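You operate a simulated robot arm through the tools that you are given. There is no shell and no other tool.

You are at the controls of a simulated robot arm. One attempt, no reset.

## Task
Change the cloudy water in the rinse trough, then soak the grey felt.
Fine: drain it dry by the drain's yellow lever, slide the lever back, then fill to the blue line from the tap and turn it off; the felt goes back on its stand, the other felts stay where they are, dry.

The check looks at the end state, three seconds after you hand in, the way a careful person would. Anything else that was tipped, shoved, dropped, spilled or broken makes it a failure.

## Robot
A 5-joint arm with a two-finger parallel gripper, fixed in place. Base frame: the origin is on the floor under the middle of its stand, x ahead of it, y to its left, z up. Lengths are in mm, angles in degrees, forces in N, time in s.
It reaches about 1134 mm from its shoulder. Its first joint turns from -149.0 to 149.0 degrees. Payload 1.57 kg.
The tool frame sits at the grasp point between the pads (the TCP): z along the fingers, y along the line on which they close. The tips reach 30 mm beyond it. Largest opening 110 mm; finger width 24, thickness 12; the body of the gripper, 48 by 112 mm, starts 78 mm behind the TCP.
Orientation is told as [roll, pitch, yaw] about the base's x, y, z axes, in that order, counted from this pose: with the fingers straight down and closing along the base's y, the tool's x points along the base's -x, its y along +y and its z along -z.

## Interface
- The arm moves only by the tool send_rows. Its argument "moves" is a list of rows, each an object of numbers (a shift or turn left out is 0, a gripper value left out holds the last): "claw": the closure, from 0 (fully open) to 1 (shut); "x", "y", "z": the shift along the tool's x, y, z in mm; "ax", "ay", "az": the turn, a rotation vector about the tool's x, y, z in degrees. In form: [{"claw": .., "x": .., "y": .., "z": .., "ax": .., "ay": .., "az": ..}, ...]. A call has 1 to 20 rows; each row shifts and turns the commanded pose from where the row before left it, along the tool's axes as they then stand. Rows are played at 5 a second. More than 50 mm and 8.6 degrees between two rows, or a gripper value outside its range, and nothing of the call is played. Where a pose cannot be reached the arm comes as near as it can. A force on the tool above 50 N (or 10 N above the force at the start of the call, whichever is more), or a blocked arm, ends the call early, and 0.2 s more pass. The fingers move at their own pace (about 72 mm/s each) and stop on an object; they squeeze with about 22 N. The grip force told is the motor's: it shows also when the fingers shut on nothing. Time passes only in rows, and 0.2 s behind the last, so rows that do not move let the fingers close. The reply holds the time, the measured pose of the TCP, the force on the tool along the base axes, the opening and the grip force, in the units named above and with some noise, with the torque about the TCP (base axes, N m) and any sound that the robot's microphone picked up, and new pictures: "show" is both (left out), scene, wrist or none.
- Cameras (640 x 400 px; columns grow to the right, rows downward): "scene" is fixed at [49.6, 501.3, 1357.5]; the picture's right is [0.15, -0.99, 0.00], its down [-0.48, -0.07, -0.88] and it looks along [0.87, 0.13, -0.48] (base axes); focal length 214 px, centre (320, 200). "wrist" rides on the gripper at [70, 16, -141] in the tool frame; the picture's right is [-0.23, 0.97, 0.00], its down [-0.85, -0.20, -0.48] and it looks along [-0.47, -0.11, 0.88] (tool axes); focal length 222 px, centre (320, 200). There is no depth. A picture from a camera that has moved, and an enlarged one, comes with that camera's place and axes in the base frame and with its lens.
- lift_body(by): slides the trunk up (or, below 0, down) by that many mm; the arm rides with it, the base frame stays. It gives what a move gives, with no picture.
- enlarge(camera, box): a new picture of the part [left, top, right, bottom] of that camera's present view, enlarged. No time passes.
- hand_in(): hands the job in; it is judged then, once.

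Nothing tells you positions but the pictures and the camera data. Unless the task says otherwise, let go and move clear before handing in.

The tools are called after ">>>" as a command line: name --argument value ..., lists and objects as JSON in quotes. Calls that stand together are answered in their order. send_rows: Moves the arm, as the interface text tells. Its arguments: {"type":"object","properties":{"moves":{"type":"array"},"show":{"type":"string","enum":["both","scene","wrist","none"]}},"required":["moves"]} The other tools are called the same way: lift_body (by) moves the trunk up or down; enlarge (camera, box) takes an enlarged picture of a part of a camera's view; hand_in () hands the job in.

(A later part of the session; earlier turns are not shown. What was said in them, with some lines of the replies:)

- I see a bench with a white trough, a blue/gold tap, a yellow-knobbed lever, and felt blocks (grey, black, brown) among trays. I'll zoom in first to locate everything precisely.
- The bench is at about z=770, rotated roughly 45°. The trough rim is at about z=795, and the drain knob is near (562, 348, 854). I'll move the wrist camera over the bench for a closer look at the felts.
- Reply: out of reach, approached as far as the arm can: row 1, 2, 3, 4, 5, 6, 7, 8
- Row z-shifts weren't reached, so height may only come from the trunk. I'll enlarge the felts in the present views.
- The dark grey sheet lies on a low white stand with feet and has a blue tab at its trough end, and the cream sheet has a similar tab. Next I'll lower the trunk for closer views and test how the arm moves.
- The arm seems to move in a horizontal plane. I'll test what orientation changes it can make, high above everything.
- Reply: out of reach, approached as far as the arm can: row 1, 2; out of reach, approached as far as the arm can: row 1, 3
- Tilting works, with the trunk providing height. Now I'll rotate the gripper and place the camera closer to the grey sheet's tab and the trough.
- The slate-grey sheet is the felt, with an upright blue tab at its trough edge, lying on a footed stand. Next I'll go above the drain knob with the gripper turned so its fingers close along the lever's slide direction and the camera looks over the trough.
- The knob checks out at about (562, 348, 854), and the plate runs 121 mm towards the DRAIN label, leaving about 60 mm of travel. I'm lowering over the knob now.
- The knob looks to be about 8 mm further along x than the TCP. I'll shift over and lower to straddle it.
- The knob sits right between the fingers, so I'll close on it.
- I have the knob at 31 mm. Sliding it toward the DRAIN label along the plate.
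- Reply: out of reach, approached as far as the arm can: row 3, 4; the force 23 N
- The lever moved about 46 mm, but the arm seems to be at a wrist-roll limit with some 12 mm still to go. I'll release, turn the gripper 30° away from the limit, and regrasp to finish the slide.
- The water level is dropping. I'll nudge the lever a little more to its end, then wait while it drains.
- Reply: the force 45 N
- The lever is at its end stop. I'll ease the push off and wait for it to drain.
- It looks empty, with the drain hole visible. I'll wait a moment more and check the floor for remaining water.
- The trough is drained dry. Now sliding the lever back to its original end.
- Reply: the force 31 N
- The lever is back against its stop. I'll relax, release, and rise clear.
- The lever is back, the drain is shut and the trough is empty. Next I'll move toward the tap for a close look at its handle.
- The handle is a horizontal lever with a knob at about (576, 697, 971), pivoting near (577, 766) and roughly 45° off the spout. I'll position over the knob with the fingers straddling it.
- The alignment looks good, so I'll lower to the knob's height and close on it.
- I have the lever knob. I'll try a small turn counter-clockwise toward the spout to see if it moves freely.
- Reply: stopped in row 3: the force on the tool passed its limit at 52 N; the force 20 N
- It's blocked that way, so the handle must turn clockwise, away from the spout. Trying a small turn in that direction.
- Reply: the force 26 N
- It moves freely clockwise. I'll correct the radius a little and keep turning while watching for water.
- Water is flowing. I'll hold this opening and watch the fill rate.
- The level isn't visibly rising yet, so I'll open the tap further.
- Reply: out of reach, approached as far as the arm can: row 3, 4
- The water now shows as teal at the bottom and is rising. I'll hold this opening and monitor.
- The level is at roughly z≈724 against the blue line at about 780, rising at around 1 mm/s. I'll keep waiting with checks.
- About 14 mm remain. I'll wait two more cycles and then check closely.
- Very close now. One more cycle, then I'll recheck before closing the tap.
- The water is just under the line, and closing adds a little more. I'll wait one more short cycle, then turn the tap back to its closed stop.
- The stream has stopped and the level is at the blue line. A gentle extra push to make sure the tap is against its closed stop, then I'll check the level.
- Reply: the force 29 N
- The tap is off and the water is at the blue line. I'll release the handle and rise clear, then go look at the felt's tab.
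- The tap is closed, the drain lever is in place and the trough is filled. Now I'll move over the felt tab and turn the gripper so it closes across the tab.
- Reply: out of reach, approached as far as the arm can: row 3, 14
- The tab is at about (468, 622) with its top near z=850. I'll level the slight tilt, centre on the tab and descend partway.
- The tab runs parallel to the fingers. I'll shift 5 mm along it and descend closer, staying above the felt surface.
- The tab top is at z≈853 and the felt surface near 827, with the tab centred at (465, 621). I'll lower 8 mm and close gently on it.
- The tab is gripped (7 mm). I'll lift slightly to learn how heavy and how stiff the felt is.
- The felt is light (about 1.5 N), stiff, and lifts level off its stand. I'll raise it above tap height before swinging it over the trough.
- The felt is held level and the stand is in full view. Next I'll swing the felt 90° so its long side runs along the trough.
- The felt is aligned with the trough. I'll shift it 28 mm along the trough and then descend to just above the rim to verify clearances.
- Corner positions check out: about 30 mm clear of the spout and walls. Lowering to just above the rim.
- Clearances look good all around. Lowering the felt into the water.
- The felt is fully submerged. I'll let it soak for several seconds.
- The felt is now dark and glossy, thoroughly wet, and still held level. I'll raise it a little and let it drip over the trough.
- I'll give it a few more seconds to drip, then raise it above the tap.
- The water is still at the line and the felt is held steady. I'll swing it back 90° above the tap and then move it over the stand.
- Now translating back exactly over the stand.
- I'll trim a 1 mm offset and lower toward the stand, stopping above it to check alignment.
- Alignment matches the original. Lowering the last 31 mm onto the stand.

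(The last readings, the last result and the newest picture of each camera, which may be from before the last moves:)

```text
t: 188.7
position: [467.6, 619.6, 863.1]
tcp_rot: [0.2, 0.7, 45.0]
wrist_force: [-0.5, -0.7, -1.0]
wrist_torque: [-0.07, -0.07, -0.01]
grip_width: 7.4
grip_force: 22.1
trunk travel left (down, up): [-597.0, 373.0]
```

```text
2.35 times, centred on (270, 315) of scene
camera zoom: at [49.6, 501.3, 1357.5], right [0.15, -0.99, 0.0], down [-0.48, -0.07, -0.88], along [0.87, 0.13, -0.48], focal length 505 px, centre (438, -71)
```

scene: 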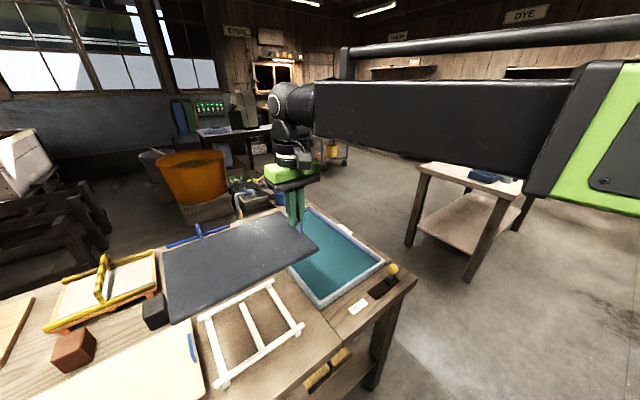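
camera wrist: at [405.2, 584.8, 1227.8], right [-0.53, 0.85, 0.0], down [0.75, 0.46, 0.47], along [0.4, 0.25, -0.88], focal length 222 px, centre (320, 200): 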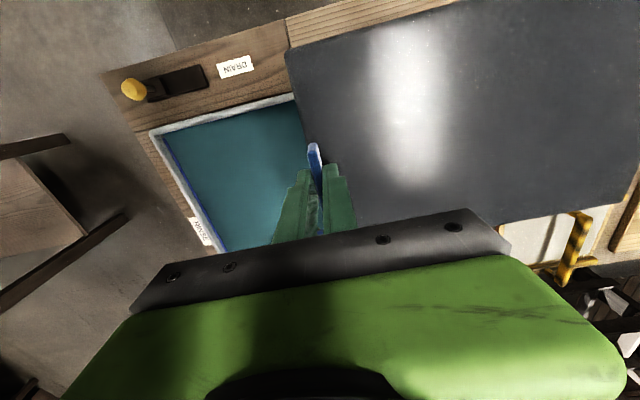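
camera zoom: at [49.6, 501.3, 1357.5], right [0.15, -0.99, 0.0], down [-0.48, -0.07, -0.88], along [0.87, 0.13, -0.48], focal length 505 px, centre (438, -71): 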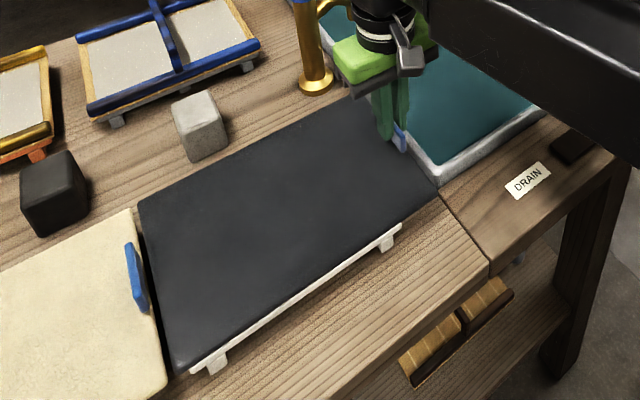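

The felt is resting on the stand. I'll settle it by the last millimetre and open the fingers.

>>> lift_body --by -1

>>> send_rows --moves '[{"claw": 0.9}, {"claw": 0.8}, {"claw": 0.6}, {"claw": 0.4}, {"claw": 0.4}]' --show "none"

>>> enlarge --camera "wrist" --box '[160, 60, 480, 260]'

>>> enlarge --camera "scene" --box '[170, 230, 370, 400]'

```text
t: 189.2
position: [467.3, 621.2, 863.1]
tcp_rot: [0.2, 0.5, 45.0]
wrist_force: [0.7, 0.1, 3.4]
wrist_torque: [0.03, -0.05, -0.01]
grip_width: 7.6
grip_force: 21.7
trunk travel left (down, up): [-596.0, 374.0]
```

```text
t: 190.4
position: [466.7, 620.2, 863.2]
tcp_rot: [0.2, 0.6, 45.0]
wrist_force: [0.8, -0.1, 1.4]
wrist_torque: [-0.02, -0.01, 0.01]
grip_width: 66.0
grip_force: 0.0
trunk travel left (down, up): [-596.0, 374.0]
```

```text
2.00 times, centred on (320, 160) of wrist
camera zoom: at [406.4, 583.7, 1005.8], right [-0.53, 0.85, 0.0], down [0.75, 0.47, 0.47], along [0.4, 0.25, -0.88], focal length 444 px, centre (320, 280)
```

zoom: 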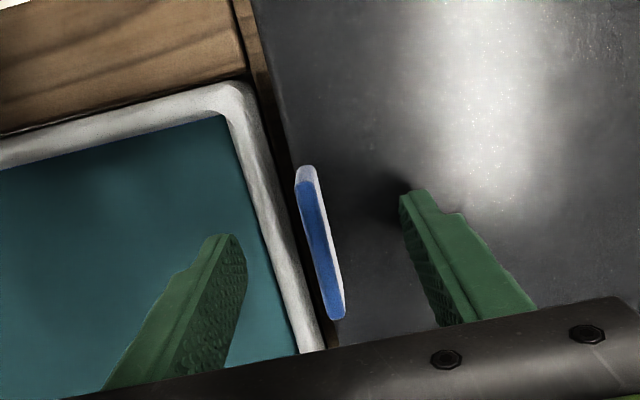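

```text
2.35 times, centred on (270, 315) of scene
camera zoom: at [49.6, 501.3, 1357.5], right [0.15, -0.99, 0.0], down [-0.48, -0.07, -0.88], along [0.87, 0.13, -0.48], focal length 505 px, centre (438, -71)
```

zoom: 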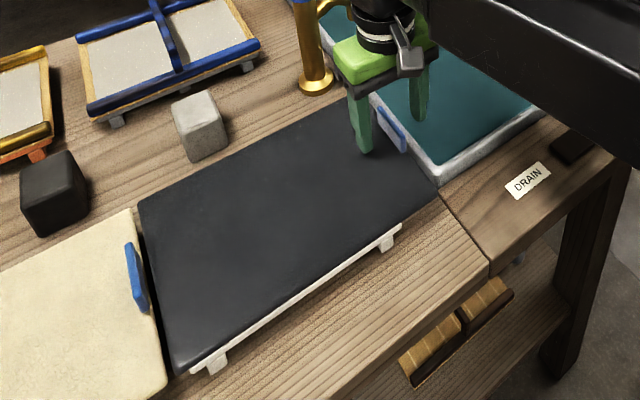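

Released, and the felt sits as it did originally. I'll rise clear and inspect the felt, the water level, the tap and the lever.

>>> lift_body --by 240

>>> send_rows --moves '[{"x": 30, "y": -20}, {"x": 30, "y": -20}, {"x": 30, "y": -20}, {"x": 30, "y": -20}, {}]' --show "both"

>>> enlarge --camera "scene" --box '[300, 200, 380, 260]'

>>> enlarge --camera "scene" --box '[150, 200, 410, 400]'

>>> enlarge --camera "wrist" --box '[100, 0, 640, 260]'

```text
t: 192.9
position: [466.3, 620.6, 1101.7]
tcp_rot: [0.2, 0.6, 45.0]
wrist_force: [0.3, 0.3, 0.2]
wrist_torque: [-0.01, 0.03, 0.01]
grip_width: 66.0
grip_force: 0.1
trunk travel left (down, up): [-836.0, 134.0]
```

```text
t: 194.1
position: [439.3, 477.5, 1102.6]
tcp_rot: [0.2, 0.5, 45.1]
wrist_force: [1.2, 0.8, -0.8]
wrist_torque: [0.0, 0.01, 0.0]
grip_width: 66.3
grip_force: 0.1
out of reach, approached as far as the arm can: row 4
trunk travel left (down, up): [-836.0, 134.0]
camera wrist: at [378.6, 440.8, 1245.7], right [-0.53, 0.85, 0.0], down [0.75, 0.47, 0.47], along [0.4, 0.25, -0.88], focal length 222 px, centre (320, 200)
```

scene: 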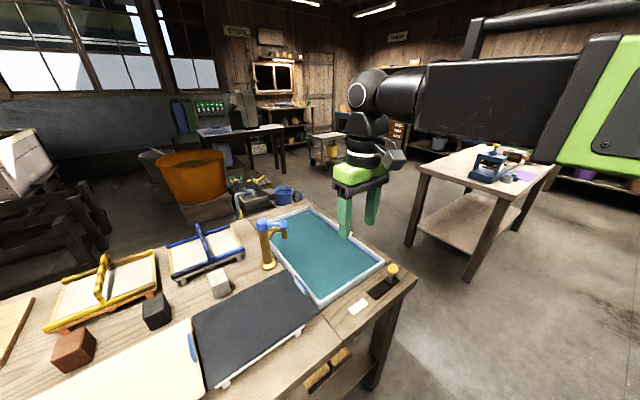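
wrist: 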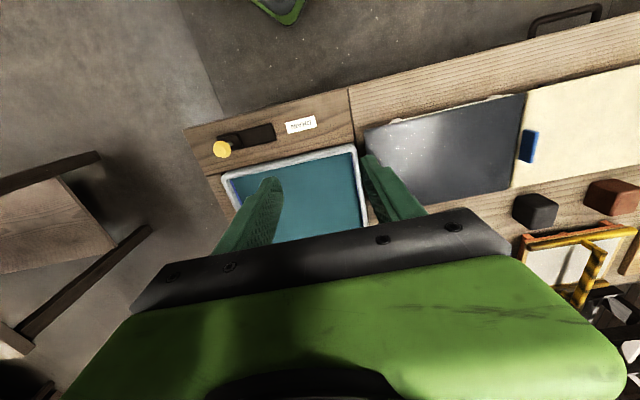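

```text
6.67 times, centred on (340, 230) of scene
camera zoom: at [49.6, 501.3, 1357.5], right [0.15, -0.99, 0.0], down [-0.48, -0.07, -0.88], along [0.87, 0.13, -0.48], focal length 1430 px, centre (187, 0)
```

zoom: 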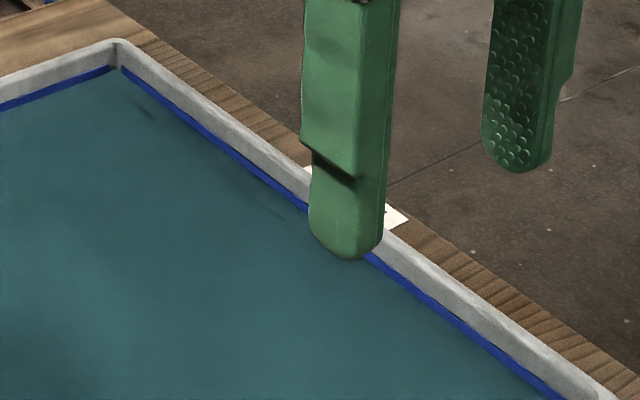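

```text
2.00 times, centred on (280, 300) of scene
camera zoom: at [49.6, 501.3, 1357.5], right [0.15, -0.99, 0.0], down [-0.48, -0.07, -0.88], along [0.87, 0.13, -0.48], focal length 429 px, centre (400, 0)
```

zoom: 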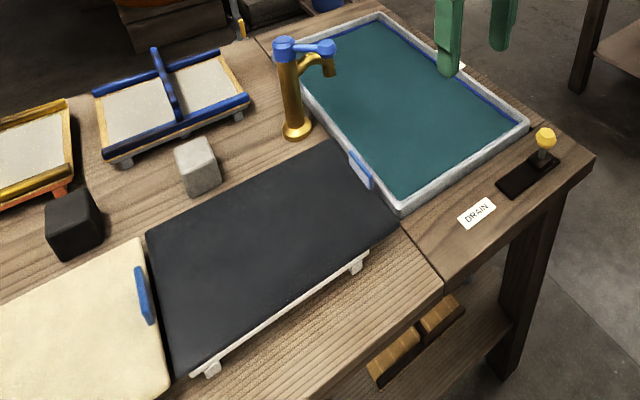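

```text
1.19 times, centred on (370, 130) of wrist
camera zoom: at [378.6, 440.8, 1245.7], right [-0.53, 0.85, 0.0], down [0.75, 0.47, 0.47], along [0.4, 0.25, -0.88], focal length 263 px, centre (261, 283)
```

zoom: 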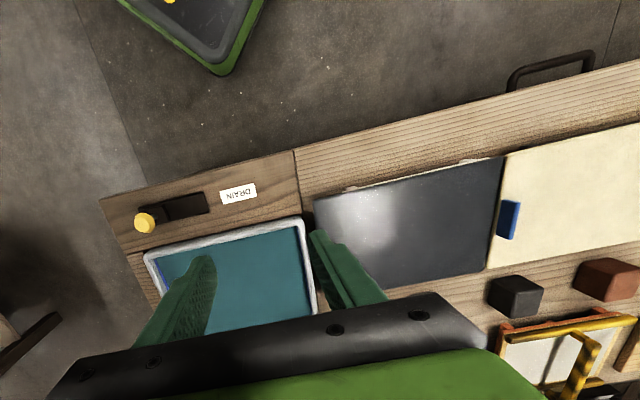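

Everything appears in place. One last close check of the waterline and of the felt and tap before handing in.

>>> enlarge --camera "scene" --box '[310, 200, 340, 220]'

>>> enlarge --camera "scene" --box '[340, 225, 390, 265]'

>>> enlarge --camera "scene" --box '[240, 200, 320, 270]'

>>> enlarge --camera "scene" --box '[350, 250, 430, 310]'

```text
16.00 times, centred on (325, 210) of scene
camera zoom: at [49.6, 501.3, 1357.5], right [0.15, -0.99, 0.0], down [-0.48, -0.07, -0.88], along [0.87, 0.13, -0.48], focal length 3432 px, centre (240, 40)
```

zoom: 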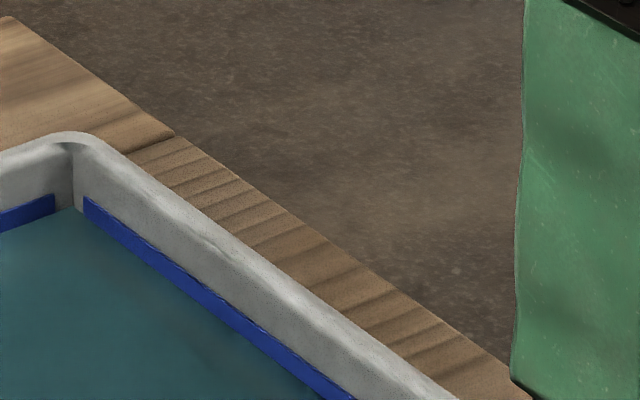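

```text
10.00 times, centred on (365, 245) of scene
camera zoom: at [49.6, 501.3, 1357.5], right [0.15, -0.99, 0.0], down [-0.48, -0.07, -0.88], along [0.87, 0.13, -0.48], focal length 2145 px, centre (-130, -250)
```

zoom: 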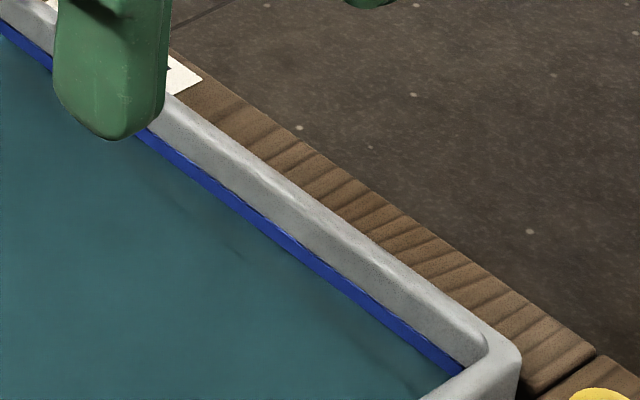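

```text
5.71 times, centred on (280, 235) of scene
camera zoom: at [49.6, 501.3, 1357.5], right [0.15, -0.99, 0.0], down [-0.48, -0.07, -0.88], along [0.87, 0.13, -0.48], focal length 1226 px, centre (549, 0)
```

zoom: 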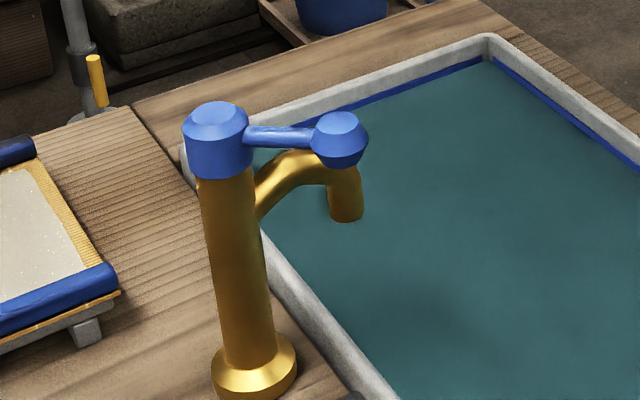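

```text
6.67 times, centred on (390, 280) of scene
camera zoom: at [49.6, 501.3, 1357.5], right [0.15, -0.99, 0.0], down [-0.48, -0.07, -0.88], along [0.87, 0.13, -0.48], focal length 1430 px, centre (-147, -333)
```

zoom: 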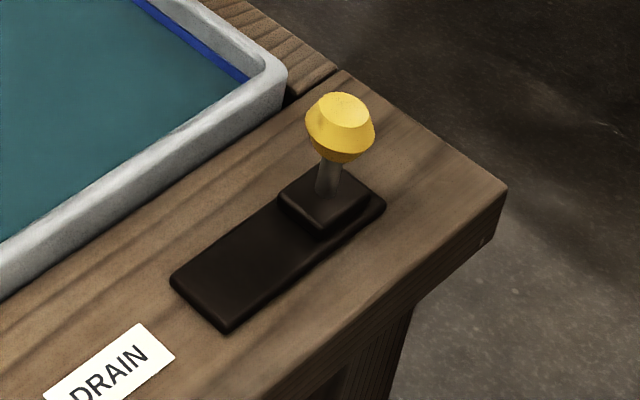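

The water sits at the blue line, the tap is off and the drain lever is back at its closed end. The grey felt is soaked and on its stand, the other felts are untouched, and the arm is clear, so I'm handing in.

>>> hand_in

```text
The job is handed in.
```

The water is changed, the grey felt is soaked and back on its stand, and the job is handed in. I have no result from the check yet.

- **Drain:** I opened the yellow lever, let the trough empty until the bottom was bare, and slid the lever back to its closed stop.
- **Fill:** I filled from the tap to about the middle of the blue line and turned it off against its stop. The level looked the same after the soak.
- **Felt:** I held it fully under water for about 15 seconds, and it came out dark and glossy. I let it drip over the trough for about 15 seconds more before putting it back in its original place on the stand.
- **Everything else:** The other felts and objects were not touched, and I saw no drips or spills on the bench. The arm ended open and clear above the bench.

While gripping the tap handle I first pushed it the wrong way, and the force limit stopped the move at 52 N. It turned normally afterwards, and the tap showed no sign of damage.
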